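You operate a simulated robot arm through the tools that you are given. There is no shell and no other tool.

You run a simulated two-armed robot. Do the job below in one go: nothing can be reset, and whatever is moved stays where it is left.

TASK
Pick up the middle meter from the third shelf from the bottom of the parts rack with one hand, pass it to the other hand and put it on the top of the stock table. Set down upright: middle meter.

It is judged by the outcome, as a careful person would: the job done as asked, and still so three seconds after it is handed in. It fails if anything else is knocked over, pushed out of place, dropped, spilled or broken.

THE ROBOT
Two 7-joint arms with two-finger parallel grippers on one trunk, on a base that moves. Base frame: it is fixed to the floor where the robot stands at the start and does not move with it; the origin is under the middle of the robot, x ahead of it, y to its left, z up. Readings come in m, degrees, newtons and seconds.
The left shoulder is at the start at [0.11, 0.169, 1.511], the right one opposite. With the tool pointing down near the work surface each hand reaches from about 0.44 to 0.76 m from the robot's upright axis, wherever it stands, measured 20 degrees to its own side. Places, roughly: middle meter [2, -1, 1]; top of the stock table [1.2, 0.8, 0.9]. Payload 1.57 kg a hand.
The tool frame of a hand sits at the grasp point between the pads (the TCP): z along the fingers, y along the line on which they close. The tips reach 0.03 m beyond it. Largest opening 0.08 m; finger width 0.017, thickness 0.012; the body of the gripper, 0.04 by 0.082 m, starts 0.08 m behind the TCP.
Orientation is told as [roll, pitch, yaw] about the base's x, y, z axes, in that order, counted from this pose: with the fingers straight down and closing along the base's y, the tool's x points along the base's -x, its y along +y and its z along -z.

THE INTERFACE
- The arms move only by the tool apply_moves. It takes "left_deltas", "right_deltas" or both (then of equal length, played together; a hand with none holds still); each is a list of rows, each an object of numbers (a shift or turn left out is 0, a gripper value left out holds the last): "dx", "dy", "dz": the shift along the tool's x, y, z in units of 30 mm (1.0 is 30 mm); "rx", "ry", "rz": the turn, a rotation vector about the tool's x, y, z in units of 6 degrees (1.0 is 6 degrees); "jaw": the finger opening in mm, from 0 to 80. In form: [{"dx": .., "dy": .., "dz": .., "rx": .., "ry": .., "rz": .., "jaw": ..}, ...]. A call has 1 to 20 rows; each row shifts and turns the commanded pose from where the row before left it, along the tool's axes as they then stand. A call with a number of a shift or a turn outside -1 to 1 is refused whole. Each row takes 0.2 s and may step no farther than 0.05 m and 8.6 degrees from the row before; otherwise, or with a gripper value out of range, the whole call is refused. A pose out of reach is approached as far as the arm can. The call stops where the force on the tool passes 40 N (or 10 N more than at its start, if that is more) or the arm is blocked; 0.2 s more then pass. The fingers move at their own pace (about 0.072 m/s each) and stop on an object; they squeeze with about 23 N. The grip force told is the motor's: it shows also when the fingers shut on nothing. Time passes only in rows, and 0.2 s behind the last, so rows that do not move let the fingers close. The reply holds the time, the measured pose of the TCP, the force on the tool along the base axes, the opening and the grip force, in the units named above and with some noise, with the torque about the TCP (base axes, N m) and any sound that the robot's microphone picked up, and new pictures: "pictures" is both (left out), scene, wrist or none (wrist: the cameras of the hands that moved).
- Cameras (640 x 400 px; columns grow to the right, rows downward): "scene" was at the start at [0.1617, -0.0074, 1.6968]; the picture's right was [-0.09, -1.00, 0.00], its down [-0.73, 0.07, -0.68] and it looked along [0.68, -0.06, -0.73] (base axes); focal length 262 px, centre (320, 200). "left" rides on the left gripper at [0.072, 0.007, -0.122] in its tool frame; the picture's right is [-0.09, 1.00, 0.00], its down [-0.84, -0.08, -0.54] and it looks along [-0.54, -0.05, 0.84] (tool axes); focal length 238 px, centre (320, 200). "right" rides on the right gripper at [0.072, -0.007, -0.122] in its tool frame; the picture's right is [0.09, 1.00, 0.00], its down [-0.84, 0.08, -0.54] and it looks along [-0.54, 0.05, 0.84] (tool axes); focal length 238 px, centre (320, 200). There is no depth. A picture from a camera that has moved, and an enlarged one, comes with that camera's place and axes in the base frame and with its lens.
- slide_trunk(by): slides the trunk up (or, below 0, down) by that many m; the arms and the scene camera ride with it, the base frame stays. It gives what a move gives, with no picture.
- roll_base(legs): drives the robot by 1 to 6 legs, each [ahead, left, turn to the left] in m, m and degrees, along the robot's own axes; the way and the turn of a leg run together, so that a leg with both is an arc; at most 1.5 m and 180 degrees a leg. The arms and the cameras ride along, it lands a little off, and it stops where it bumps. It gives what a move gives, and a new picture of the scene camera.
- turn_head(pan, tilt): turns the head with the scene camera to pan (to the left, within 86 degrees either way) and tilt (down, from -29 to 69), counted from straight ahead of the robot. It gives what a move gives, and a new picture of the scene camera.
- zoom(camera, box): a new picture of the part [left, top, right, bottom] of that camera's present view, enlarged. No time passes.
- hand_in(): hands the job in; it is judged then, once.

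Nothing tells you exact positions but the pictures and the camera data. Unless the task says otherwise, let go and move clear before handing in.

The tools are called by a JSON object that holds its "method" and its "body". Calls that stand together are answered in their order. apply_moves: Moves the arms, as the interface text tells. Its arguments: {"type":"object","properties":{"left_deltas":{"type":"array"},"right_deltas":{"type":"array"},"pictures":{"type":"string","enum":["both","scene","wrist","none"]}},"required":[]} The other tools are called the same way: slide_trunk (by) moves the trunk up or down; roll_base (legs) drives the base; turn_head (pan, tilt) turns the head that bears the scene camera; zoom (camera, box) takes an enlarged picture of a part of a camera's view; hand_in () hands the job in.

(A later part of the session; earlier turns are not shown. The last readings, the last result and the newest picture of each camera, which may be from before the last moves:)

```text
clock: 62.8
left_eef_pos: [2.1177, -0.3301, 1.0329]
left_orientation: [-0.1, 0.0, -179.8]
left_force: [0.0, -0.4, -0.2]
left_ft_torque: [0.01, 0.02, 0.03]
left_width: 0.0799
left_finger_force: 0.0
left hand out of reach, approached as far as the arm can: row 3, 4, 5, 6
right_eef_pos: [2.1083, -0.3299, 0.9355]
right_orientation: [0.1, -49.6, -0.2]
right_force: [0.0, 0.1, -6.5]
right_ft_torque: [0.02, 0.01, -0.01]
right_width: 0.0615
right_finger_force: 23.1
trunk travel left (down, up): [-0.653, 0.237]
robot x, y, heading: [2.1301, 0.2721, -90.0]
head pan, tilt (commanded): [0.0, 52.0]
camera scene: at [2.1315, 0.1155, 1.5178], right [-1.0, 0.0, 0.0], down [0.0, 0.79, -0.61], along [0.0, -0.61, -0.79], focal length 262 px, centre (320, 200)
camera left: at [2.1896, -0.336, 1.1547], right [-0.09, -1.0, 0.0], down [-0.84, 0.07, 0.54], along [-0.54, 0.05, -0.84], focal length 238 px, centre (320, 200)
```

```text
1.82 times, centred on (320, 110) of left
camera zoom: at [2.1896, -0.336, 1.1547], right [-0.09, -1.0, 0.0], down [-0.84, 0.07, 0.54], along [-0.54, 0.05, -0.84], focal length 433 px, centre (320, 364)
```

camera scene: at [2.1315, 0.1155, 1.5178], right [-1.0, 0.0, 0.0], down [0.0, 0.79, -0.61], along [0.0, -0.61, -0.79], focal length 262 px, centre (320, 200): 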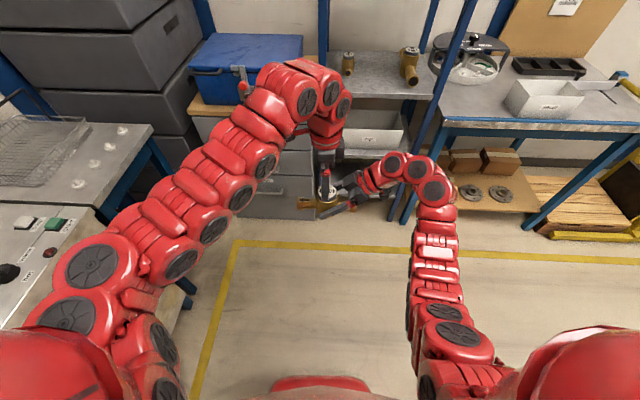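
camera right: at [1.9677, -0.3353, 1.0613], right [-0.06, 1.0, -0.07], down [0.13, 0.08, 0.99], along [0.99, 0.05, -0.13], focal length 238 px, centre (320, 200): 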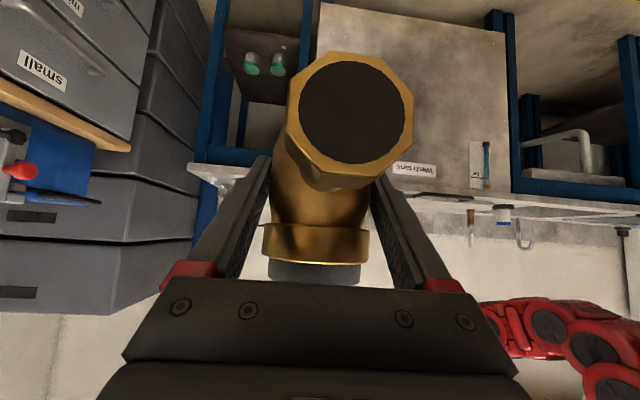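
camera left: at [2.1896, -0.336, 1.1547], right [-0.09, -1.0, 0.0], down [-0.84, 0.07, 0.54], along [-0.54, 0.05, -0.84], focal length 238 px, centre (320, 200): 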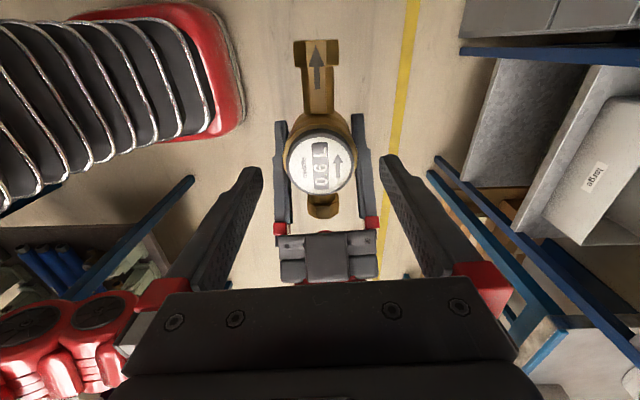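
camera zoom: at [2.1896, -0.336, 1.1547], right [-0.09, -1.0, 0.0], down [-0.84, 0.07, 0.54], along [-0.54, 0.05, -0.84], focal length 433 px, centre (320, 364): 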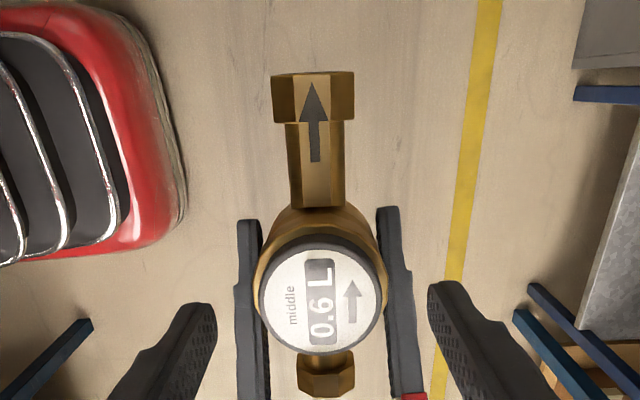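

The left hand has reached its lowest point here (z 1.033), so I raise the meter into its open fingers instead: right hand up 40 mm, then check.

{"method": "apply_moves", "body": {"right_deltas": [{"dz": -0.216, "dx": -0.254}, {"dz": -0.216, "dx": -0.254}, {"dz": -0.216, "dx": -0.254}, {"dz": -0.215, "dx": -0.254}], "pictures": "none"}}

{"method": "zoom", "body": {"camera": "scene", "box": [290, 160, 380, 230]}}

{"method": "zoom", "body": {"camera": "left", "box": [220, 40, 420, 260]}}

```text
clock: 63.8
left_eef_pos: [2.1174, -0.331, 1.0325]
left_orientation: [-0.2, 0.1, -179.7]
left_force: [0.5, -0.6, -0.2]
left_ft_torque: [-0.02, 0.03, -0.05]
left_width: 0.0801
left_finger_force: 0.0
right_eef_pos: [2.1082, -0.3279, 0.9753]
right_orientation: [0.0, -49.7, 0.0]
right_force: [0.3, 0.9, -6.4]
right_ft_torque: [-0.01, 0.03, -0.03]
right_width: 0.0617
right_finger_force: 22.8
trunk travel left (down, up): [-0.653, 0.237]
robot x, y, heading: [2.1294, 0.2742, -89.9]
head pan, tilt (commanded): [0.0, 52.0]
```

```text
5.71 times, centred on (335, 195) of scene
camera zoom: at [2.1316, 0.1156, 1.5178], right [-1.0, 0.0, 0.0], down [0.0, 0.79, -0.62], along [0.0, -0.62, -0.79], focal length 1499 px, centre (234, 229)
```

zoom: 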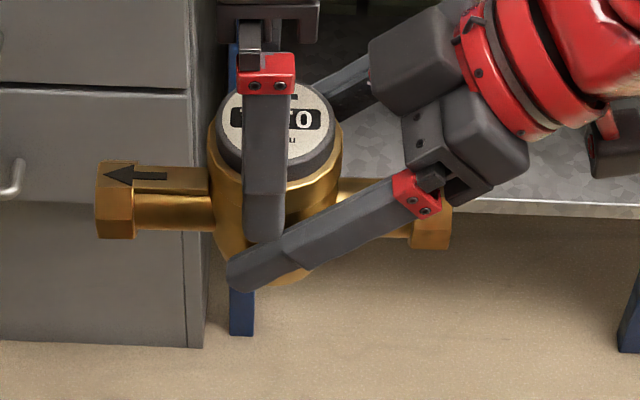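

```text
1.82 times, centred on (320, 150) of left
camera zoom: at [2.1897, -0.3359, 1.1547], right [-0.09, -1.0, 0.0], down [-0.84, 0.07, 0.54], along [-0.54, 0.05, -0.84], focal length 433 px, centre (320, 291)
```

zoom: 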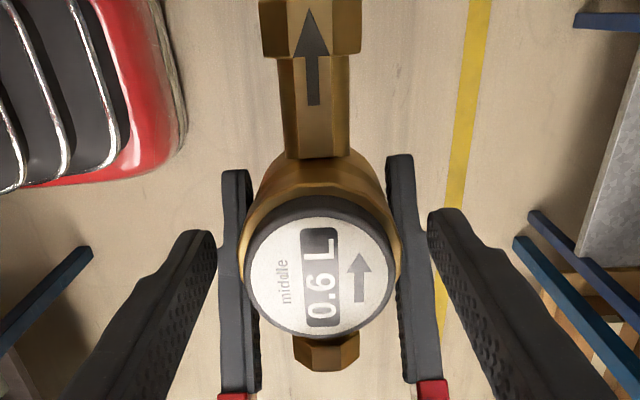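

Well aligned. I raise the right hand another 9 mm so the left pads cover the whole ring, then close the left gripper.

{"method": "apply_moves", "body": {"right_deltas": [{"dz": -0.097, "dx": -0.115}, {"dz": -0.097, "dx": -0.114}], "pictures": "none"}}

{"method": "zoom", "body": {"camera": "scene", "box": [290, 160, 380, 230]}}

```text
clock: 64.4
left_eef_pos: [2.1185, -0.33, 1.0327]
left_orientation: [-0.1, 0.1, -179.8]
left_force: [0.6, -0.6, 0.0]
left_ft_torque: [-0.03, -0.01, 0.03]
left_width: 0.0802
left_finger_force: 0.1
right_eef_pos: [2.1069, -0.3301, 0.9854]
right_orientation: [0.2, -49.7, -0.1]
right_force: [0.1, -0.3, -7.5]
right_ft_torque: [0.01, 0.03, 0.0]
right_width: 0.0616
right_finger_force: 22.8
trunk travel left (down, up): [-0.653, 0.237]
robot x, y, heading: [2.1327, 0.2723, -89.9]
head pan, tilt (commanded): [0.0, 52.0]
```

```text
5.71 times, centred on (335, 195) of scene
camera zoom: at [2.1315, 0.1155, 1.5178], right [-1.0, 0.0, 0.0], down [0.0, 0.79, -0.61], along [0.0, -0.61, -0.79], focal length 1499 px, centre (234, 229)
```

zoom: 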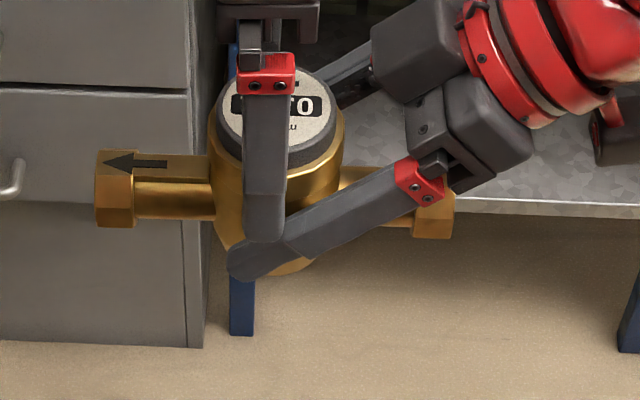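

Alignment is good with a small gap between the two sets of fingers. I close the left gripper on the ring.

{"method": "apply_moves", "body": {"left_deltas": [{"jaw": 0}, {"jaw": 0}, {"jaw": 0}, {"jaw": 0}, {"jaw": 0}], "pictures": "wrist"}}

{"method": "zoom", "body": {"camera": "scene", "box": [290, 160, 380, 230]}}

```text
clock: 65.6
left_eef_pos: [2.1174, -0.329, 1.0324]
left_orientation: [-0.2, 0.0, -179.8]
left_force: [0.4, 10.3, 2.3]
left_ft_torque: [0.11, 0.03, -0.02]
left_width: 0.0614
left_finger_force: 23.5
right_eef_pos: [2.1083, -0.3298, 0.9844]
right_orientation: [0.1, -49.7, -0.2]
right_force: [-1.2, -10.3, -8.8]
right_ft_torque: [0.37, -0.03, -0.11]
right_width: 0.0614
right_finger_force: 23.1
trunk travel left (down, up): [-0.653, 0.237]
robot x, y, heading: [2.131, 0.269, -90.0]
head pan, tilt (commanded): [0.0, 52.0]
camera left: at [2.1895, -0.3358, 1.1545], right [-0.09, -1.0, 0.0], down [-0.84, 0.07, 0.54], along [-0.54, 0.05, -0.84], focal length 238 px, centre (320, 200)
```

left: 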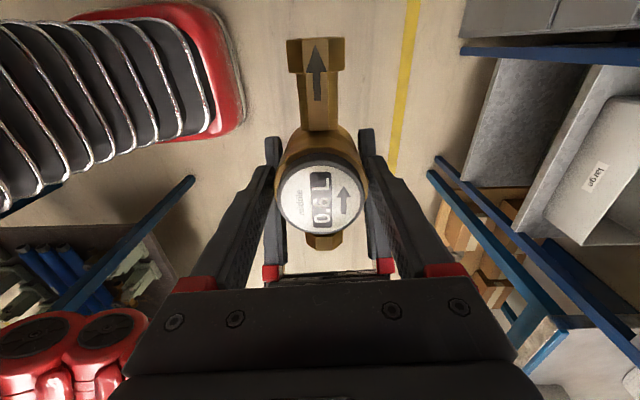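

```text
5.71 times, centred on (335, 195) of scene
camera zoom: at [2.1316, 0.1155, 1.5178], right [-1.0, 0.0, 0.0], down [0.0, 0.79, -0.61], along [0.0, -0.61, -0.79], focal length 1499 px, centre (234, 229)
```

zoom: 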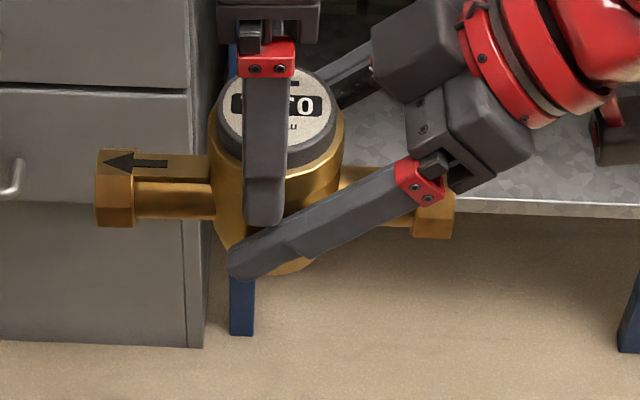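

Both hands hold the meter (left width 61.4 mm, 23.5 N). I open the right gripper, then draw it straight back along its own fingers.

{"method": "apply_moves", "body": {"right_deltas": [{"jaw": 70}, {"jaw": 80}, {"jaw": 80}, {"jaw": 80}], "pictures": "none"}}

{"method": "zoom", "body": {"camera": "scene", "box": [290, 160, 380, 230]}}

```text
clock: 66.6
left_eef_pos: [2.1173, -0.3292, 1.0322]
left_orientation: [-0.2, 0.0, -179.8]
left_force: [-0.8, -0.2, -0.1]
left_ft_torque: [0.0, -0.02, 0.0]
left_width: 0.0615
left_finger_force: 23.0
right_eef_pos: [2.108, -0.3299, 0.985]
right_orientation: [0.0, -49.6, -0.1]
right_force: [0.3, -0.5, 0.1]
right_ft_torque: [-0.03, 0.03, -0.01]
right_width: 0.0798
right_finger_force: 0.1
trunk travel left (down, up): [-0.653, 0.237]
robot x, y, heading: [2.129, 0.2716, -90.2]
head pan, tilt (commanded): [0.0, 52.0]
```

```text
5.71 times, centred on (335, 195) of scene
camera zoom: at [2.1315, 0.1155, 1.5178], right [-1.0, 0.0, 0.0], down [0.0, 0.79, -0.61], along [0.0, -0.61, -0.79], focal length 1499 px, centre (234, 229)
```

zoom: 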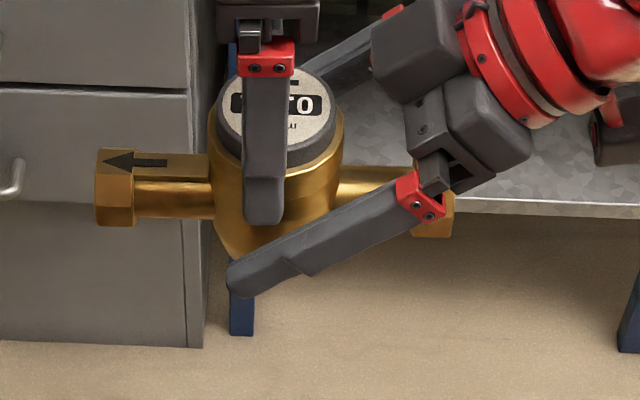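

The right fingers are clear of the body. The left force reading looks odd, so I let a moment pass and read again before withdrawing.

{"method": "apply_moves", "body": {"left_deltas": [{"jaw": 0}, {"jaw": 0}], "pictures": "wrist"}}

```text
clock: 67.2
left_eef_pos: [2.1183, -0.3292, 1.0318]
left_orientation: [-0.2, 0.1, -179.8]
left_force: [0.1, -0.1, 0.1]
left_ft_torque: [0.01, 0.01, -0.02]
left_width: 0.0613
left_finger_force: 22.4
right_eef_pos: [2.1077, -0.3291, 0.9842]
right_orientation: [0.1, -49.7, -0.2]
right_force: [0.1, -0.2, 0.2]
right_ft_torque: [0.02, -0.01, 0.02]
right_width: 0.08
right_finger_force: 0.0
trunk travel left (down, up): [-0.653, 0.237]
robot x, y, heading: [2.1303, 0.2701, -89.9]
head pan, tilt (commanded): [0.0, 52.0]
camera left: at [2.1897, -0.336, 1.1546], right [-0.09, -1.0, 0.0], down [-0.84, 0.07, 0.54], along [-0.54, 0.05, -0.84], focal length 238 px, centre (320, 200)
```

left: 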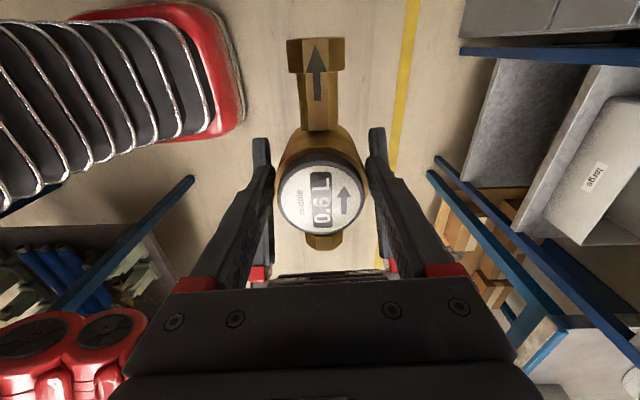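

The picture shows the meter staying put in the left hand with the right fingers open. I withdraw the right hand a little along its fingers and watch.

{"method": "apply_moves", "body": {"right_deltas": [{"dz": -0.3}, {"dz": -0.3}, {"dz": -0.3}], "pictures": "none"}}

{"method": "zoom", "body": {"camera": "scene", "box": [290, 160, 380, 230]}}

```text
clock: 68.0
left_eef_pos: [2.1185, -0.3291, 1.0318]
left_orientation: [-0.2, 0.1, -179.8]
left_force: [1.0, 0.1, -0.4]
left_ft_torque: [0.0, -0.01, 0.02]
left_width: 0.0614
left_finger_force: 23.1
right_eef_pos: [2.0887, -0.3293, 1.0021]
right_orientation: [0.1, -49.8, 0.0]
right_force: [0.2, 1.1, -0.2]
right_ft_torque: [-0.01, -0.01, -0.01]
right_width: 0.0798
right_finger_force: 0.0
trunk travel left (down, up): [-0.653, 0.237]
robot x, y, heading: [2.1277, 0.2729, -89.9]
head pan, tilt (commanded): [0.0, 52.0]
```

```text
5.71 times, centred on (335, 195) of scene
camera zoom: at [2.1315, 0.1156, 1.5178], right [-1.0, 0.0, 0.0], down [0.0, 0.79, -0.62], along [0.0, -0.62, -0.79], focal length 1499 px, centre (234, 229)
```

zoom: 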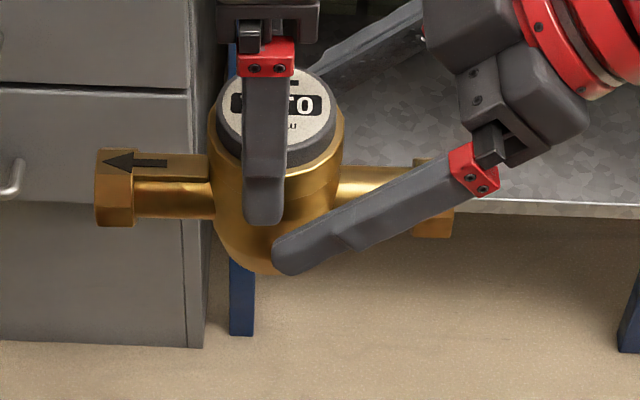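

The meter stays firmly in the left hand. I withdraw the right hand fully.

{"method": "apply_moves", "body": {"right_deltas": [{"dz": -0.7}, {"dz": -0.7}, {"dz": -0.7}, {"dz": -0.7}, {"dz": -0.7}, {"dz": -0.7}], "pictures": "scene"}}

{"method": "zoom", "body": {"camera": "scene", "box": [260, 130, 400, 230]}}

```text
clock: 69.4
left_eef_pos: [2.1175, -0.3295, 1.0321]
left_orientation: [-0.1, -0.1, -179.7]
left_force: [-0.5, 0.9, 0.3]
left_ft_torque: [-0.02, -0.01, 0.01]
left_width: 0.0613
left_finger_force: 23.2
right_eef_pos: [2.0719, -0.3297, 1.0167]
right_orientation: [0.1, -49.7, 0.0]
right_force: [0.3, 1.1, -0.4]
right_ft_torque: [-0.04, 0.01, 0.02]
right_width: 0.0798
right_finger_force: 0.1
right hand out of reach, approached as far as the arm can: row 2, 3, 4, 5, 6
trunk travel left (down, up): [-0.653, 0.237]
robot x, y, heading: [2.133, 0.2731, -90.0]
head pan, tilt (commanded): [0.0, 52.0]
camera scene: at [2.1316, 0.1156, 1.5178], right [-1.0, 0.0, 0.0], down [0.0, 0.79, -0.62], along [0.0, -0.62, -0.79], focal length 262 px, centre (320, 200)
```

scene: 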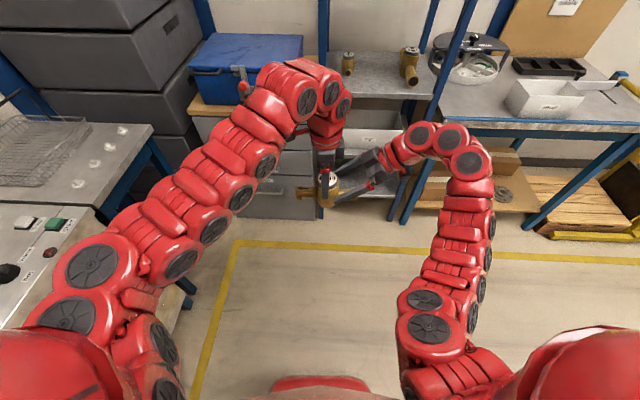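

```text
4.00 times, centred on (330, 180) of scene
camera zoom: at [2.1316, 0.1156, 1.5178], right [-1.0, 0.0, 0.0], down [0.0, 0.79, -0.62], along [0.0, -0.62, -0.79], focal length 1049 px, centre (280, 280)
```

zoom: 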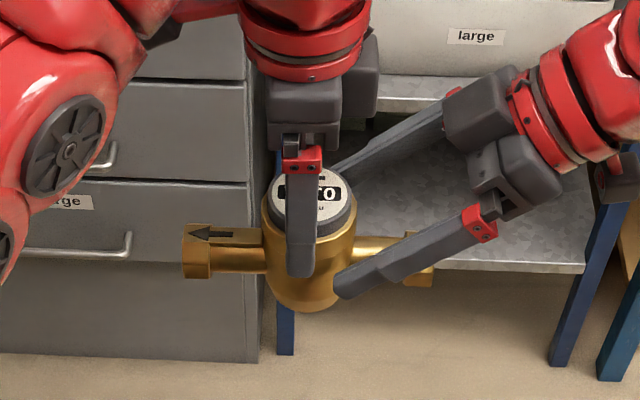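

The right hand ran out of room; its fingers still straddle the front nozzle. I'll move the left hand with the meter away to the left (+x), which clears it.

{"method": "apply_moves", "body": {"left_deltas": [{"dx": 0.5}, {"dx": 0.5}, {"dx": 0.5}, {"dx": 0.5}], "pictures": "none"}}

{"method": "zoom", "body": {"camera": "scene", "box": [260, 130, 400, 230]}}

```text
clock: 70.4
left_eef_pos: [2.117, -0.3293, 1.0327]
left_orientation: [-0.3, 0.1, -179.8]
left_force: [-0.6, 0.0, 0.0]
left_ft_torque: [0.02, -0.03, 0.0]
left_width: 0.0615
left_finger_force: 23.0
left hand out of reach, approached as far as the arm can: row 1, 2, 3, 4
right_eef_pos: [2.0723, -0.3293, 1.0161]
right_orientation: [0.0, -49.7, 0.0]
right_force: [-0.3, 0.7, 0.1]
right_ft_torque: [0.01, -0.03, -0.02]
right_width: 0.0801
right_finger_force: 0.1
trunk travel left (down, up): [-0.653, 0.237]
robot x, y, heading: [2.1328, 0.2697, -89.9]
head pan, tilt (commanded): [0.0, 52.0]
```

```text
4.00 times, centred on (330, 180) of scene
camera zoom: at [2.1315, 0.1155, 1.5178], right [-1.0, 0.0, 0.0], down [0.0, 0.79, -0.61], along [0.0, -0.61, -0.79], focal length 1049 px, centre (280, 280)
```

zoom: 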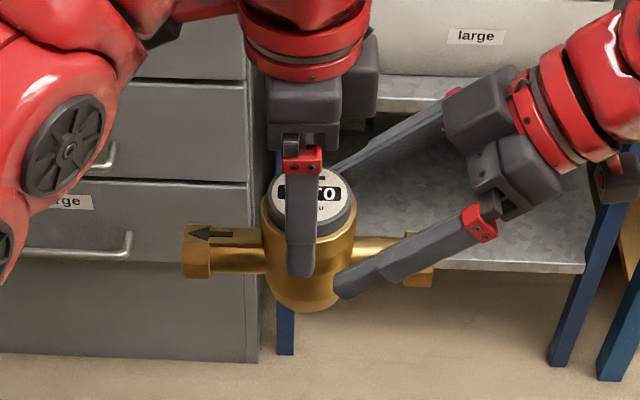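

The left arm can't go sideways at this height. I'll raise the left hand 35 mm and then lower the right hand straight down to separate them vertically (fingers stay at either side of the nozzle).

{"method": "apply_moves", "body": {"left_deltas": [{"dz": -0.3}, {"dz": -0.3}, {"dz": -0.3}, {"dz": -0.25}], "pictures": "none"}}

{"method": "zoom", "body": {"camera": "scene", "box": [260, 130, 400, 230]}}

```text
clock: 71.4
left_eef_pos: [2.1175, -0.3294, 1.0665]
left_orientation: [-0.1, 0.0, -180.0]
left_force: [-0.3, 0.3, -7.3]
left_ft_torque: [-0.02, -0.03, 0.02]
left_width: 0.0614
left_finger_force: 22.5
right_eef_pos: [2.0723, -0.3297, 1.0165]
right_orientation: [0.0, -49.7, 0.0]
right_force: [-0.4, -0.2, 0.4]
right_ft_torque: [-0.01, -0.04, -0.02]
right_width: 0.0797
right_finger_force: 0.2
trunk travel left (down, up): [-0.653, 0.237]
robot x, y, heading: [2.127, 0.2724, -89.9]
head pan, tilt (commanded): [0.0, 52.0]
```

```text
4.00 times, centred on (330, 180) of scene
camera zoom: at [2.1315, 0.1157, 1.5178], right [-1.0, 0.0, 0.0], down [0.0, 0.79, -0.62], along [0.0, -0.62, -0.79], focal length 1049 px, centre (280, 280)
```

zoom: 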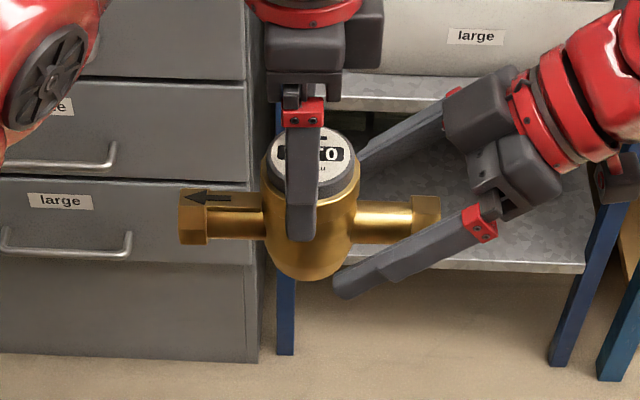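

The left now carries the full weight (−7.3 N). With more height I try again to move the left hand to +x to clear the nozzle from the right hand.

{"method": "apply_moves", "body": {"left_deltas": [{"dx": 0.35}, {"dx": 0.35}, {"dx": 0.35}], "pictures": "none"}}

{"method": "zoom", "body": {"camera": "scene", "box": [260, 130, 400, 230]}}

```text
clock: 72.2
left_eef_pos: [2.1486, -0.3299, 1.0666]
left_orientation: [-0.2, 0.0, -179.9]
left_force: [1.1, 0.8, -7.3]
left_ft_torque: [0.01, 0.0, 0.01]
left_width: 0.0612
left_finger_force: 22.4
right_eef_pos: [2.0716, -0.3285, 1.0169]
right_orientation: [0.0, -49.7, 0.0]
right_force: [0.1, -0.2, -0.3]
right_ft_torque: [0.0, 0.0, 0.0]
right_width: 0.0801
right_finger_force: 0.1
trunk travel left (down, up): [-0.653, 0.237]
robot x, y, heading: [2.127, 0.2706, -90.0]
head pan, tilt (commanded): [0.0, 52.0]
```

```text
4.00 times, centred on (330, 180) of scene
camera zoom: at [2.1321, 0.1155, 1.5178], right [-1.0, 0.0, 0.0], down [0.0, 0.79, -0.61], along [0.0, -0.61, -0.79], focal length 1049 px, centre (280, 280)
```

zoom: 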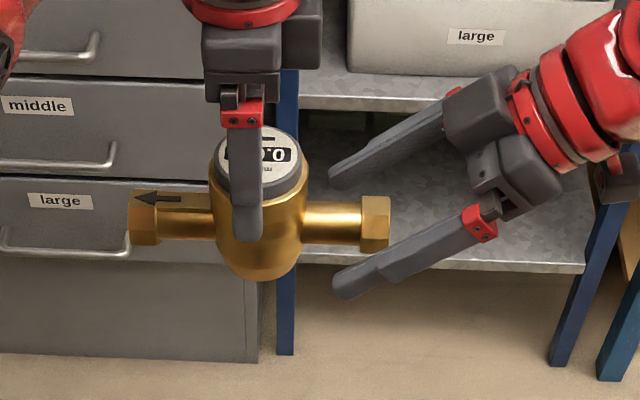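

That works. Continue the same way until the nozzle is out from between the right fingers.

{"method": "apply_moves", "body": {"left_deltas": [{"dx": 0.4}, {"dx": 0.4}, {"dx": 0.4}, {"dx": 0.4}, {"dx": 0.4}], "pictures": "scene"}}

```text
clock: 73.4
left_eef_pos: [2.1489, -0.3297, 1.0669]
left_orientation: [-0.2, 0.0, -179.9]
left_force: [-0.4, 1.0, -6.4]
left_ft_torque: [-0.03, -0.06, -0.03]
left_width: 0.0614
left_finger_force: 23.2
left hand out of reach, approached as far as the arm can: row 1, 2, 3, 4, 5
right_eef_pos: [2.0706, -0.3299, 1.0159]
right_orientation: [0.0, -49.8, 0.0]
right_force: [-0.3, 0.3, -0.8]
right_ft_torque: [-0.01, -0.01, -0.02]
right_width: 0.0802
right_finger_force: 0.0
trunk travel left (down, up): [-0.653, 0.237]
robot x, y, heading: [2.1276, 0.2702, -89.9]
head pan, tilt (commanded): [0.0, 52.0]
camera scene: at [2.1315, 0.1155, 1.5178], right [-1.0, 0.0, 0.0], down [0.0, 0.79, -0.61], along [0.0, -0.61, -0.79], focal length 262 px, centre (320, 200)
```

scene: 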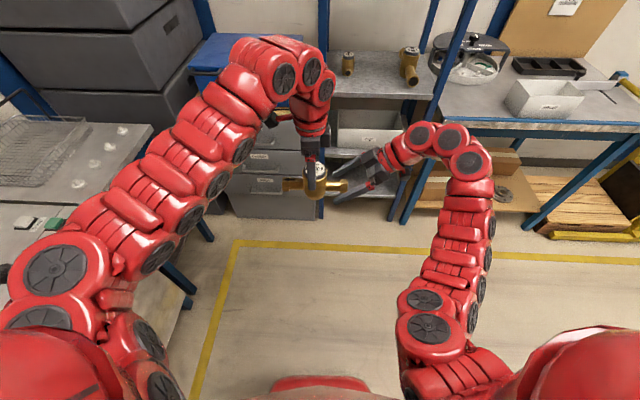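

The nozzle end is now 36 mm clear of the right palm, so I lower the right hand straight down 0.10 m to free it.

{"method": "apply_moves", "body": {"right_deltas": [{"dz": 0.36, "dx": 0.424}, {"dz": 0.36, "dx": 0.424}, {"dz": 0.36, "dx": 0.424}, {"dz": 0.36, "dx": 0.424}, {"dz": 0.36, "dx": 0.424}, {"dz": 0.36, "dx": 0.424}], "pictures": "scene"}}

{"method": "zoom", "body": {"camera": "scene", "box": [260, 130, 400, 230]}}

```text
clock: 74.8
left_eef_pos: [2.1494, -0.3296, 1.0668]
left_orientation: [-0.1, 0.0, -180.0]
left_force: [-0.3, 0.7, -6.9]
left_ft_torque: [-0.01, -0.06, -0.03]
left_width: 0.0614
left_finger_force: 23.0
right_eef_pos: [2.0705, -0.3304, 0.916]
right_orientation: [0.0, -49.7, 0.1]
right_force: [-0.6, 0.3, -0.3]
right_ft_torque: [-0.01, 0.0, 0.02]
right_width: 0.0797
right_finger_force: 0.1
trunk travel left (down, up): [-0.653, 0.237]
robot x, y, heading: [2.1321, 0.272, -90.1]
head pan, tilt (commanded): [0.0, 52.0]
camera scene: at [2.1315, 0.1153, 1.5178], right [-1.0, 0.0, 0.0], down [0.0, 0.79, -0.61], along [0.0, -0.61, -0.79], focal length 262 px, centre (320, 200)
```

scene: 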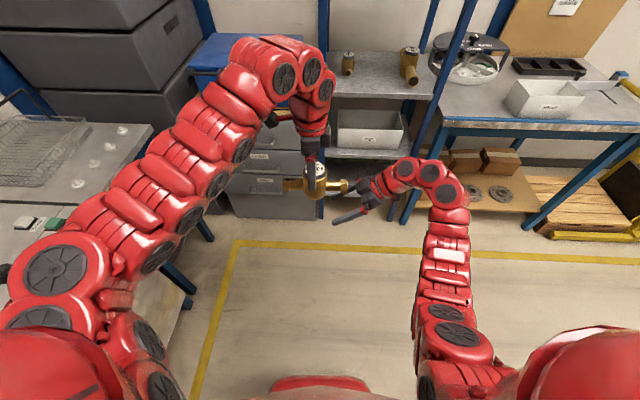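

```text
4.00 times, centred on (330, 180) of scene
camera zoom: at [2.1315, 0.1153, 1.5178], right [-1.0, 0.0, 0.0], down [0.0, 0.79, -0.61], along [0.0, -0.61, -0.79], focal length 1049 px, centre (280, 280)
```

zoom: 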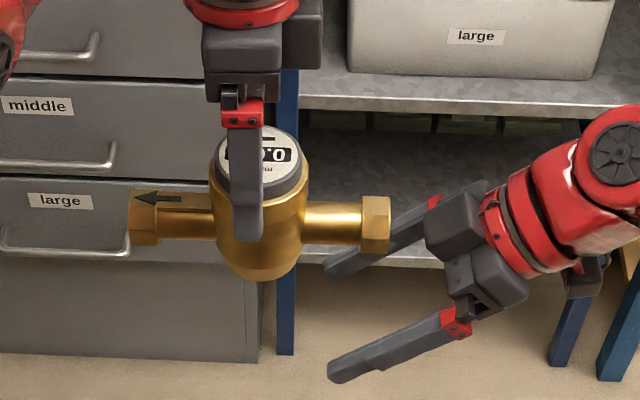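

The right hand is now below the meter. I move it away to the right (−x).

{"method": "apply_moves", "body": {"right_deltas": [{"dz": -0.38, "dx": 0.323}, {"dz": -0.38, "dx": 0.323}, {"dz": -0.38, "dx": 0.323}, {"dz": -0.38, "dx": 0.323}, {"dz": -0.38, "dx": 0.323}, {"dz": -0.38, "dx": 0.323}], "pictures": "scene"}}

```text
clock: 76.2
left_eef_pos: [2.1489, -0.3294, 1.0671]
left_orientation: [-0.1, 0.0, -180.0]
left_force: [-0.3, 0.1, -6.9]
left_ft_torque: [-0.01, -0.04, 0.0]
left_width: 0.0614
left_finger_force: 23.2
right_eef_pos: [1.9965, -0.3287, 0.9162]
right_orientation: [0.0, -49.8, -0.1]
right_force: [-0.2, 0.3, -0.4]
right_ft_torque: [0.01, -0.04, -0.01]
right_width: 0.0797
right_finger_force: 0.2
right hand out of reach, approached as far as the arm can: row 6
trunk travel left (down, up): [-0.653, 0.237]
robot x, y, heading: [2.1306, 0.2723, -90.0]
head pan, tilt (commanded): [0.0, 52.0]
camera scene: at [2.1313, 0.1155, 1.5178], right [-1.0, 0.0, 0.0], down [0.0, 0.79, -0.61], along [0.0, -0.61, -0.79], focal length 262 px, centre (320, 200)
```

scene: 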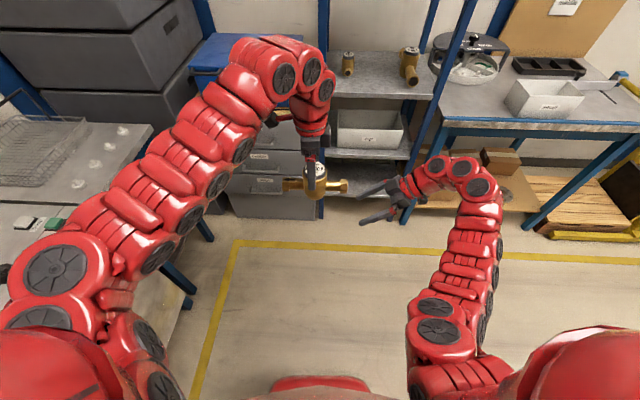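

The hand-over is complete; the meter is upright in the left hand. Next I swing the right hand back to its side (yaw back to straight ahead) so it will be out of the way.

{"method": "apply_moves", "body": {"right_deltas": [{"dz": -0.196, "dx": 0.166, "dy": -0.51, "rx": 0.763, "rz": 0.647}, {"dz": -0.155, "dx": 0.132, "dy": -0.533, "rx": 0.763, "rz": 0.647}, {"dz": -0.109, "dx": 0.093, "dy": -0.553, "rx": 0.763, "rz": 0.647}, {"dz": -0.066, "dx": 0.056, "dy": -0.567, "rx": 0.763, "rz": 0.647}, {"dz": -0.02, "dx": 0.017, "dy": -0.57, "rx": 0.763, "rz": 0.647}, {"dz": 0.025, "dx": -0.022, "dy": -0.573, "rx": 0.763, "rz": 0.647}, {"dz": 0.071, "dx": -0.06, "dy": -0.563, "rx": 0.763, "rz": 0.647}, {"dz": 0.114, "dx": -0.097, "dy": -0.553, "rx": 0.763, "rz": 0.647}, {"dz": 0.158, "dx": -0.134, "dy": -0.53, "rx": 0.763, "rz": 0.647}, {"dz": 0.201, "dx": -0.17, "dy": -0.507, "rx": 0.763, "rz": 0.647}, {"dz": 0.239, "dx": -0.203, "dy": -0.48, "rx": 0.763, "rz": 0.647}, {"dz": 0.277, "dx": -0.235, "dy": -0.44, "rx": 0.763, "rz": 0.647}, {"dz": 0.31, "dx": -0.263, "dy": -0.4, "rx": 0.763, "rz": 0.647}, {"dz": 0.341, "dx": -0.289, "dy": -0.357, "rx": 0.763, "rz": 0.647}, {"dz": 0.366, "dx": -0.31, "dy": -0.31, "rx": 0.763, "rz": 0.647}], "pictures": "scene"}}

```text
clock: 79.4
left_eef_pos: [2.1495, -0.3309, 1.0662]
left_orientation: [-0.2, 0.0, -180.0]
left_force: [-0.1, -1.0, -6.7]
left_ft_torque: [-0.04, -0.05, 0.02]
left_width: 0.0614
left_finger_force: 22.7
right_eef_pos: [1.8819, -0.5585, 0.9155]
right_orientation: [-0.1, -49.6, -90.2]
right_force: [-0.4, -0.1, 0.7]
right_ft_torque: [0.01, -0.01, 0.01]
right_width: 0.0802
right_finger_force: 0.1
trunk travel left (down, up): [-0.653, 0.237]
robot x, y, heading: [2.1302, 0.2723, -90.0]
head pan, tilt (commanded): [0.0, 52.0]
camera scene: at [2.132, 0.115, 1.5177], right [-1.0, 0.0, 0.0], down [0.0, 0.79, -0.61], along [0.0, -0.61, -0.79], focal length 262 px, centre (320, 200)
```

scene: 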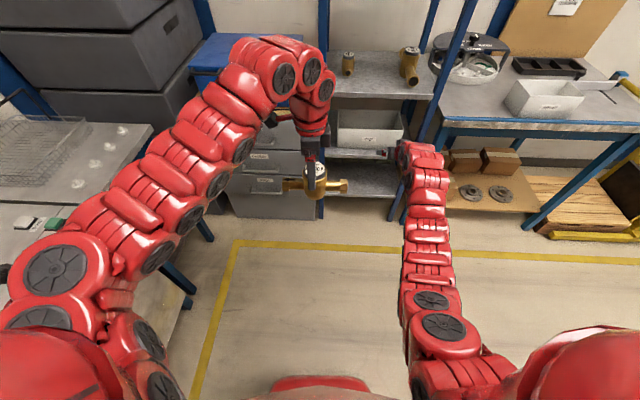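

Now I raise the right hand and turn its fingers down again, back to about its starting posture.

{"method": "apply_moves", "body": {"right_deltas": [{"dz": -0.5, "dx": -0.59}, {"dz": -0.5, "dx": -0.59}, {"dz": -0.5, "dx": -0.59}, {"dz": -0.5, "dx": -0.59}, {"dz": -0.5, "dx": -0.59}, {"dz": -0.5, "dx": -0.59}, {"ry": 1, "dx": 0.5}, {"ry": 1, "dx": 0.5}, {"ry": 1, "dx": 0.5}, {"ry": 1, "dx": 0.8}, {"ry": 1, "dx": 0.8}, {"ry": 1, "dx": 0.8}, {"ry": 1, "dx": 0.8}], "pictures": "scene"}}

```text
clock: 82.2
left_eef_pos: [2.1483, -0.3289, 1.0673]
left_orientation: [-0.1, 0.0, 179.9]
left_force: [0.4, 0.6, -6.4]
left_ft_torque: [-0.03, -0.02, -0.01]
left_width: 0.0613
left_finger_force: 22.6
right_eef_pos: [1.8791, -0.4381, 0.9892]
right_orientation: [-0.1, -7.6, -90.1]
right_force: [-0.7, 0.2, -0.1]
right_ft_torque: [-0.04, -0.03, -0.02]
right_width: 0.0803
right_finger_force: 0.1
trunk travel left (down, up): [-0.653, 0.237]
robot x, y, heading: [2.1302, 0.2722, -90.1]
head pan, tilt (commanded): [0.0, 52.0]
camera scene: at [2.1309, 0.1159, 1.5178], right [-1.0, 0.0, 0.0], down [0.0, 0.79, -0.62], along [0.0, -0.62, -0.79], focal length 262 px, centre (320, 200)
```

scene: 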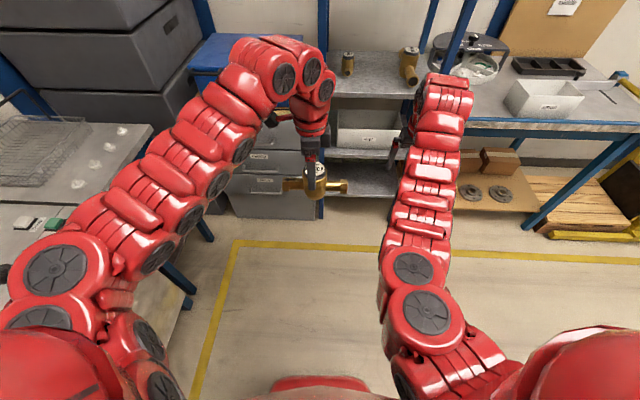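

{"method": "apply_moves", "body": {"right_deltas": [{"ry": 0.65}, {"ry": 0.62}, {"dz": -0.7}, {"dz": -0.7}, {"dz": -0.7}], "pictures": "none"}}

{"method": "roll_base", "body": {"legs": [[0.15, 0.0, 0.0], [0.0, 0.0, -90.0]]}}

{"method": "turn_head", "body": {"pan": -30, "tilt": 35}}

```text
clock: 83.4
left_eef_pos: [2.1497, -0.3302, 1.0669]
left_orientation: [-0.1, 0.0, -179.9]
left_force: [0.0, -0.3, -6.7]
left_ft_torque: [-0.02, 0.03, 0.0]
left_width: 0.0616
left_finger_force: 23.5
right_eef_pos: [1.8816, -0.4385, 1.0511]
right_orientation: [0.0, -0.1, -90.0]
right_force: [0.8, -0.7, -0.6]
right_ft_torque: [0.01, -0.03, 0.0]
right_width: 0.0798
right_finger_force: 0.0
trunk travel left (down, up): [-0.653, 0.237]
robot x, y, heading: [2.1336, 0.2721, -89.8]
head pan, tilt (commanded): [0.0, 52.0]
```

```text
clock: 88.6
left_eef_pos: [1.5284, 0.0923, 1.0659]
left_orientation: [-0.1, -0.1, 91.0]
left_force: [0.1, 0.2, -7.1]
left_ft_torque: [-0.03, 0.0, 0.01]
left_width: 0.0611
left_finger_force: 23.3
right_eef_pos: [1.4154, 0.3583, 1.0496]
right_orientation: [0.0, -0.1, -179.0]
right_force: [-0.2, 0.2, -0.6]
right_ft_torque: [0.0, -0.01, 0.0]
right_width: 0.0801
right_finger_force: 0.0
trunk travel left (down, up): [-0.653, 0.237]
robot x, y, heading: [2.13, 0.1247, -179.3]
head pan, tilt (commanded): [0.0, 52.0]
camera scene: at [1.9754, 0.1197, 1.5178], right [-0.02, 1.0, 0.0], down [0.79, 0.01, -0.61], along [-0.61, -0.01, -0.79], focal length 262 px, centre (320, 200)
```

scene: 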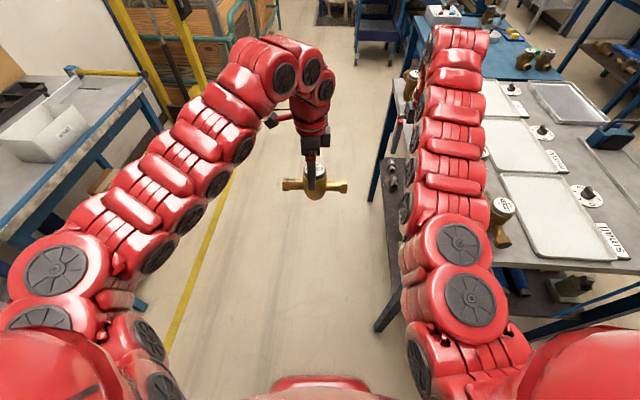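

```text
clock: 89.5
left_eef_pos: [1.5289, 0.0933, 1.0661]
left_orientation: [-0.2, 0.0, 91.1]
left_force: [-0.6, 0.0, -6.9]
left_ft_torque: [-0.04, 0.03, 0.02]
left_width: 0.0614
left_finger_force: 23.0
right_eef_pos: [1.4158, 0.3583, 1.051]
right_orientation: [0.0, -0.1, -179.1]
right_force: [0.5, -0.3, 0.5]
right_ft_torque: [-0.02, -0.02, 0.0]
right_width: 0.0799
right_finger_force: 0.0
trunk travel left (down, up): [-0.653, 0.237]
robot x, y, heading: [2.1294, 0.1235, -178.8]
head pan, tilt (commanded): [-30.0, 35.0]
camera scene: at [1.9734, 0.1635, 1.5421], right [0.48, 0.87, 0.0], down [0.5, -0.28, -0.82], along [-0.72, 0.4, -0.57], focal length 262 px, centre (320, 200)
```

scene: 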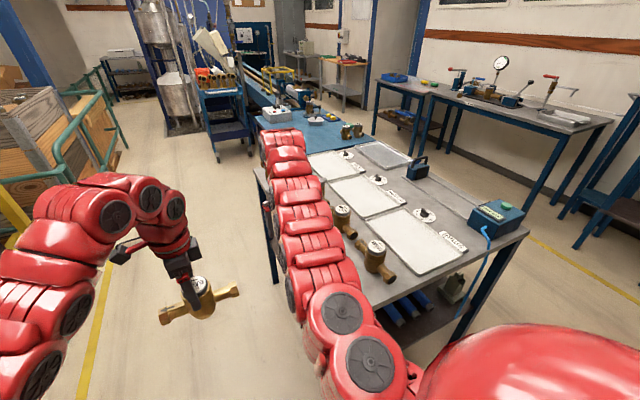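

The robot now faces along the aisle with the stock table to its right; it carries white trays with labels, some meters near the aisle edge, and a blue box. I zoom in to find free table surface.

{"method": "zoom", "body": {"camera": "scene", "box": [240, 110, 540, 310]}}

{"method": "turn_head", "body": {"pan": -55, "tilt": 45}}

```text
2.00 times, centred on (390, 210) of scene
camera zoom: at [1.9734, 0.1635, 1.5421], right [0.48, 0.87, 0.0], down [0.5, -0.28, -0.82], along [-0.72, 0.4, -0.57], focal length 525 px, centre (180, 180)
```

zoom: 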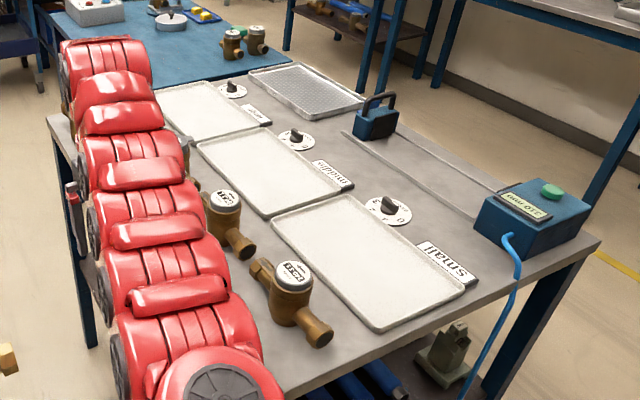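

```text
clock: 90.4
left_eef_pos: [1.5293, 0.0926, 1.0669]
left_orientation: [-0.2, 0.0, 91.0]
left_force: [0.7, 0.2, -6.9]
left_ft_torque: [-0.03, 0.03, -0.03]
left_width: 0.0613
left_finger_force: 23.0
right_eef_pos: [1.4161, 0.3584, 1.0501]
right_orientation: [0.0, -0.1, -179.0]
right_force: [0.3, 0.5, 0.2]
right_ft_torque: [0.0, 0.03, 0.04]
right_width: 0.0799
right_finger_force: 0.1
trunk travel left (down, up): [-0.653, 0.237]
robot x, y, heading: [2.129, 0.1237, -178.9]
head pan, tilt (commanded): [-55.0, 45.0]
camera scene: at [2.0026, 0.1867, 1.5274], right [0.81, 0.59, 0.0], down [0.42, -0.57, -0.71], along [-0.42, 0.57, -0.71], focal length 262 px, centre (320, 200)
```

scene: 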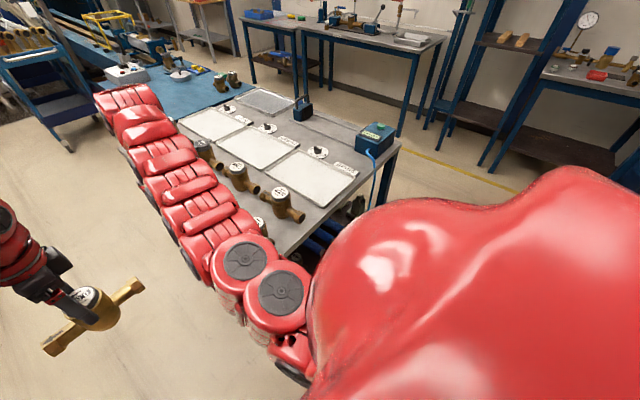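

The table top has three white trays (small / middle / large), meters along the aisle edge, and a control box. I need a better look from the aisle; first I raise the trunk so both hands travel well above everything, then drive over.

{"method": "slide_trunk", "body": {"by": 0.22}}

{"method": "roll_base", "body": {"legs": [[0.0, 0.35, 0.0], [0.9, 0.0, 0.0]]}}

```text
clock: 92.7
left_eef_pos: [1.5274, 0.0923, 1.2861]
left_orientation: [-0.1, 0.0, 91.1]
left_force: [-0.8, 0.1, -6.8]
left_ft_torque: [-0.05, -0.02, -0.04]
left_width: 0.0616
left_finger_force: 22.9
right_eef_pos: [1.4152, 0.3587, 1.2703]
right_orientation: [-0.1, 0.0, -179.0]
right_force: [-0.2, 0.4, -0.3]
right_ft_torque: [-0.01, 0.03, 0.02]
right_width: 0.0801
right_finger_force: 0.1
trunk travel left (down, up): [-0.873, 0.017]
robot x, y, heading: [2.1335, 0.1223, -179.2]
head pan, tilt (commanded): [-55.0, 45.0]
```

```text
clock: 99.3
left_eef_pos: [0.6387, -0.2813, 1.2873]
left_orientation: [-0.1, 0.1, 91.5]
left_force: [1.0, -0.1, -7.3]
left_ft_torque: [-0.02, 0.0, 0.01]
left_width: 0.0615
left_finger_force: 23.3
right_eef_pos: [0.5222, -0.0183, 1.2717]
right_orientation: [0.0, -0.2, -178.7]
right_force: [-0.5, -0.1, -0.7]
right_ft_torque: [0.0, -0.01, 0.02]
right_width: 0.0799
right_finger_force: 0.0
trunk travel left (down, up): [-0.873, 0.017]
robot x, y, heading: [1.2416, -0.2473, -178.7]
head pan, tilt (commanded): [-55.0, 45.0]
camera scene: at [1.1121, -0.1847, 1.7475], right [0.81, 0.59, 0.0], down [0.42, -0.57, -0.71], along [-0.42, 0.57, -0.71], focal length 262 px, centre (320, 200)
```

scene: 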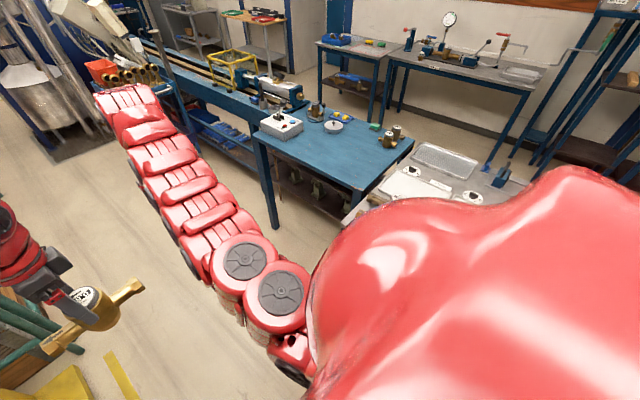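

I'm in the aisle beside the table. I turn right to face the stock table (hands are well above it).

{"method": "roll_base", "body": {"legs": [[0.0, 0.0, -91.3]]}}

{"method": "turn_head", "body": {"pan": 0, "tilt": 45}}

```text
clock: 103.6
left_eef_pos: [1.2277, 0.354, 1.2871]
left_orientation: [-0.3, 0.0, -0.7]
left_force: [0.5, -0.2, -6.7]
left_ft_torque: [-0.03, 0.04, -0.01]
left_width: 0.0616
left_finger_force: 23.2
right_eef_pos: [1.4958, 0.4589, 1.2713]
right_orientation: [0.0, -0.2, 89.2]
right_force: [0.4, 0.1, 0.0]
right_ft_torque: [0.02, 0.02, 0.0]
right_width: 0.0799
right_finger_force: 0.1
trunk travel left (down, up): [-0.873, 0.017]
robot x, y, heading: [1.2393, -0.2502, 89.4]
head pan, tilt (commanded): [-55.0, 45.0]
camera scene: at [1.3088, -0.1211, 1.7474], right [0.56, -0.83, 0.0], down [-0.58, -0.4, -0.71], along [0.58, 0.4, -0.71], focal length 262 px, centre (320, 200)
```

scene: 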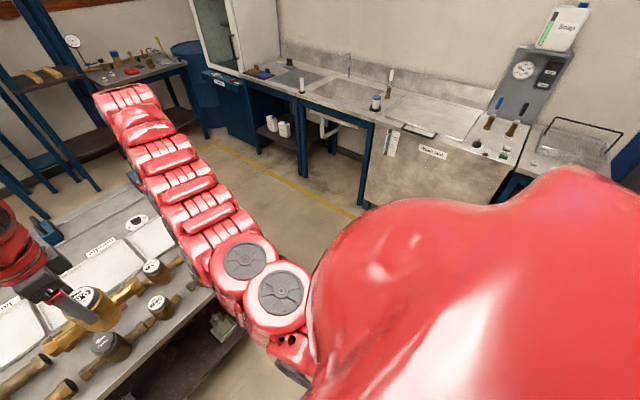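

```text
clock: 104.9
left_eef_pos: [1.229, 0.353, 1.2871]
left_orientation: [-0.1, 0.0, -0.8]
left_force: [0.4, -0.1, -7.0]
left_ft_torque: [0.01, 0.03, -0.01]
left_width: 0.0614
left_finger_force: 23.2
right_eef_pos: [1.4973, 0.4595, 1.2708]
right_orientation: [0.0, -0.1, 89.1]
right_force: [-0.9, 0.3, -0.4]
right_ft_torque: [0.02, -0.01, -0.02]
right_width: 0.0802
right_finger_force: 0.0
trunk travel left (down, up): [-0.873, 0.017]
robot x, y, heading: [1.2342, -0.2484, 89.3]
head pan, tilt (commanded): [0.0, 45.0]
camera scene: at [1.2431, -0.0856, 1.7474], right [1.0, -0.01, 0.0], down [-0.01, -0.71, -0.71], along [0.01, 0.71, -0.71], focal length 262 px, centre (320, 200)
```

scene: 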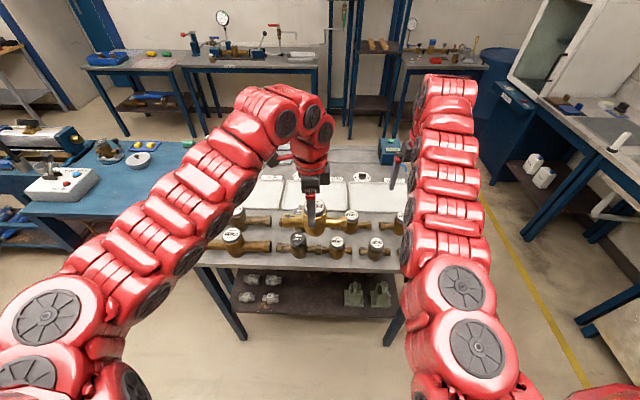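

Facing the table now. I zoom in to see the occupied and free parts of the table top.

{"method": "zoom", "body": {"camera": "scene", "box": [190, 130, 450, 290]}}

{"method": "apply_moves", "body": {"left_deltas": [{"jaw": 0}], "right_deltas": [{"jaw": 80}], "pictures": "wrist"}}

```text
2.46 times, centred on (320, 210) of scene
camera zoom: at [1.2431, -0.0856, 1.7474], right [1.0, -0.01, 0.0], down [-0.01, -0.71, -0.71], along [0.01, 0.71, -0.71], focal length 646 px, centre (320, 175)
```

zoom: 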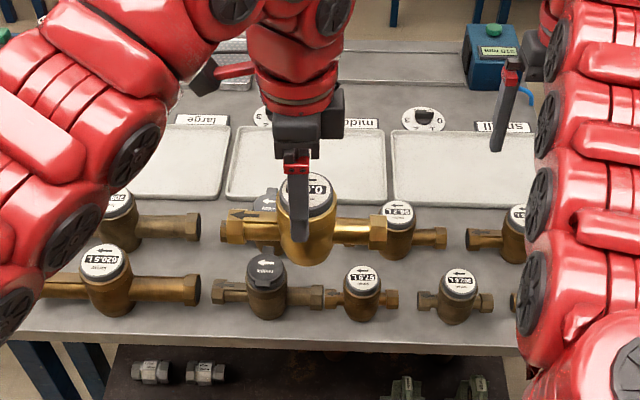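

```text
clock: 105.3
left_eef_pos: [1.2276, 0.3538, 1.286]
left_orientation: [-0.2, 0.1, -0.8]
left_force: [-0.3, 0.4, -6.5]
left_ft_torque: [0.01, 0.07, 0.02]
left_width: 0.0615
left_finger_force: 22.6
right_eef_pos: [1.4973, 0.4589, 1.2704]
right_orientation: [0.0, -0.1, 89.2]
right_force: [-1.4, -0.2, 0.2]
right_ft_torque: [-0.02, 0.01, 0.03]
right_width: 0.0801
right_finger_force: 0.1
trunk travel left (down, up): [-0.873, 0.017]
robot x, y, heading: [1.2381, -0.2465, 89.3]
head pan, tilt (commanded): [0.0, 45.0]
camera right: at [1.5014, 0.3867, 1.3937], right [-1.0, -0.08, 0.0], down [-0.07, 0.84, 0.54], along [-0.04, 0.54, -0.84], focal length 238 px, centre (320, 200)
camera left: at [1.1563, 0.3624, 1.4089], right [0.1, 0.99, 0.0], down [0.84, -0.09, 0.54], along [0.54, -0.06, -0.84], focal length 238 px, centre (320, 200)
```

right: 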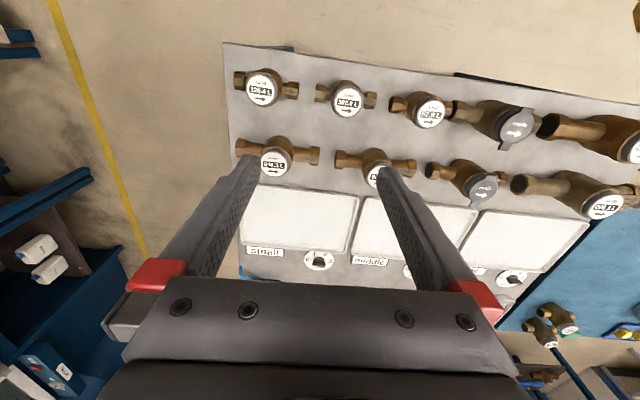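
left: 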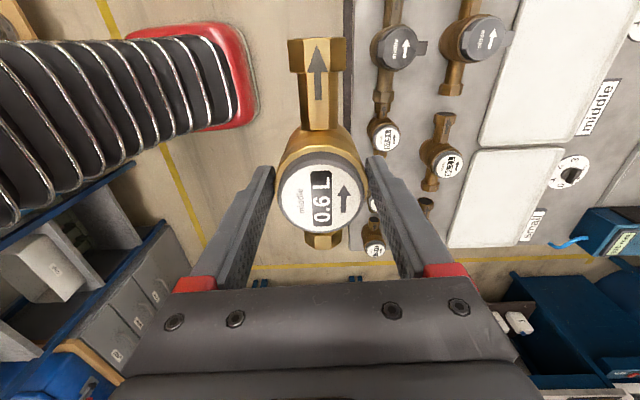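

The table's front half holds nine meters in two rows; the three white trays behind them (labelled small, middle, large) are empty, and the middle one lies at the table's centre, about [1.2, 0.79]. I look closer at the trays.

{"method": "zoom", "body": {"camera": "right", "box": [220, 170, 600, 300]}}

{"method": "zoom", "body": {"camera": "left", "box": [340, 0, 640, 270]}}

{"method": "zoom", "body": {"camera": "scene", "box": [230, 140, 410, 225]}}

```text
1.68 times, centred on (410, 235) of right
camera zoom: at [1.5014, 0.3867, 1.3937], right [-1.0, -0.08, 0.0], down [-0.07, 0.84, 0.54], along [-0.04, 0.54, -0.84], focal length 401 px, centre (168, 141)
```

zoom: 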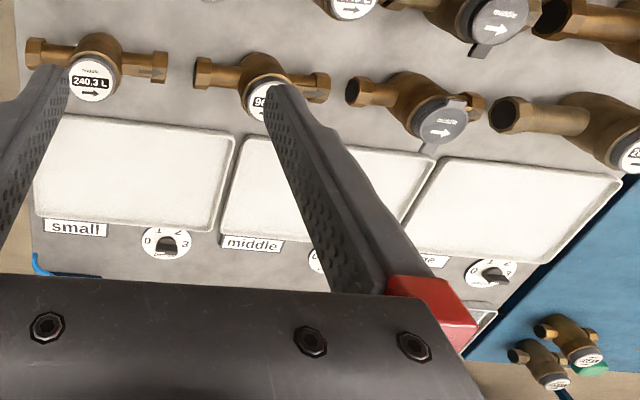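

```text
1.48 times, centred on (490, 135) of left
camera zoom: at [1.1563, 0.3624, 1.4089], right [0.1, 0.99, 0.0], down [0.84, -0.09, 0.54], along [0.54, -0.06, -0.84], focal length 353 px, centre (68, 296)
```

zoom: 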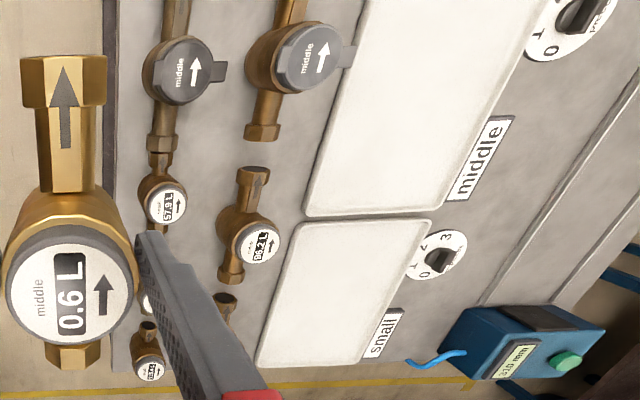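

```text
3.56 times, centred on (320, 182) of scene
camera zoom: at [1.2428, -0.0856, 1.7474], right [1.0, -0.01, 0.0], down [-0.01, -0.71, -0.71], along [0.01, 0.71, -0.71], focal length 933 px, centre (320, 262)
```

zoom: 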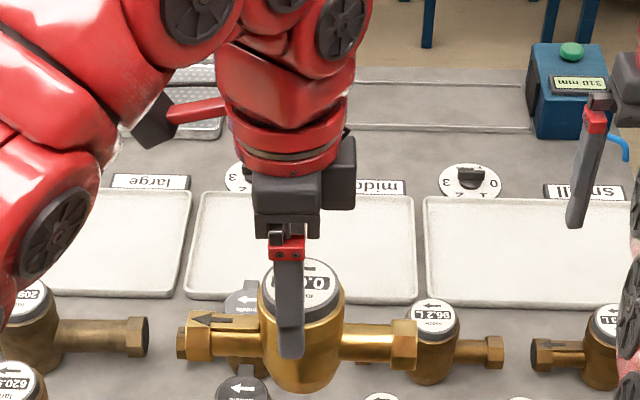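

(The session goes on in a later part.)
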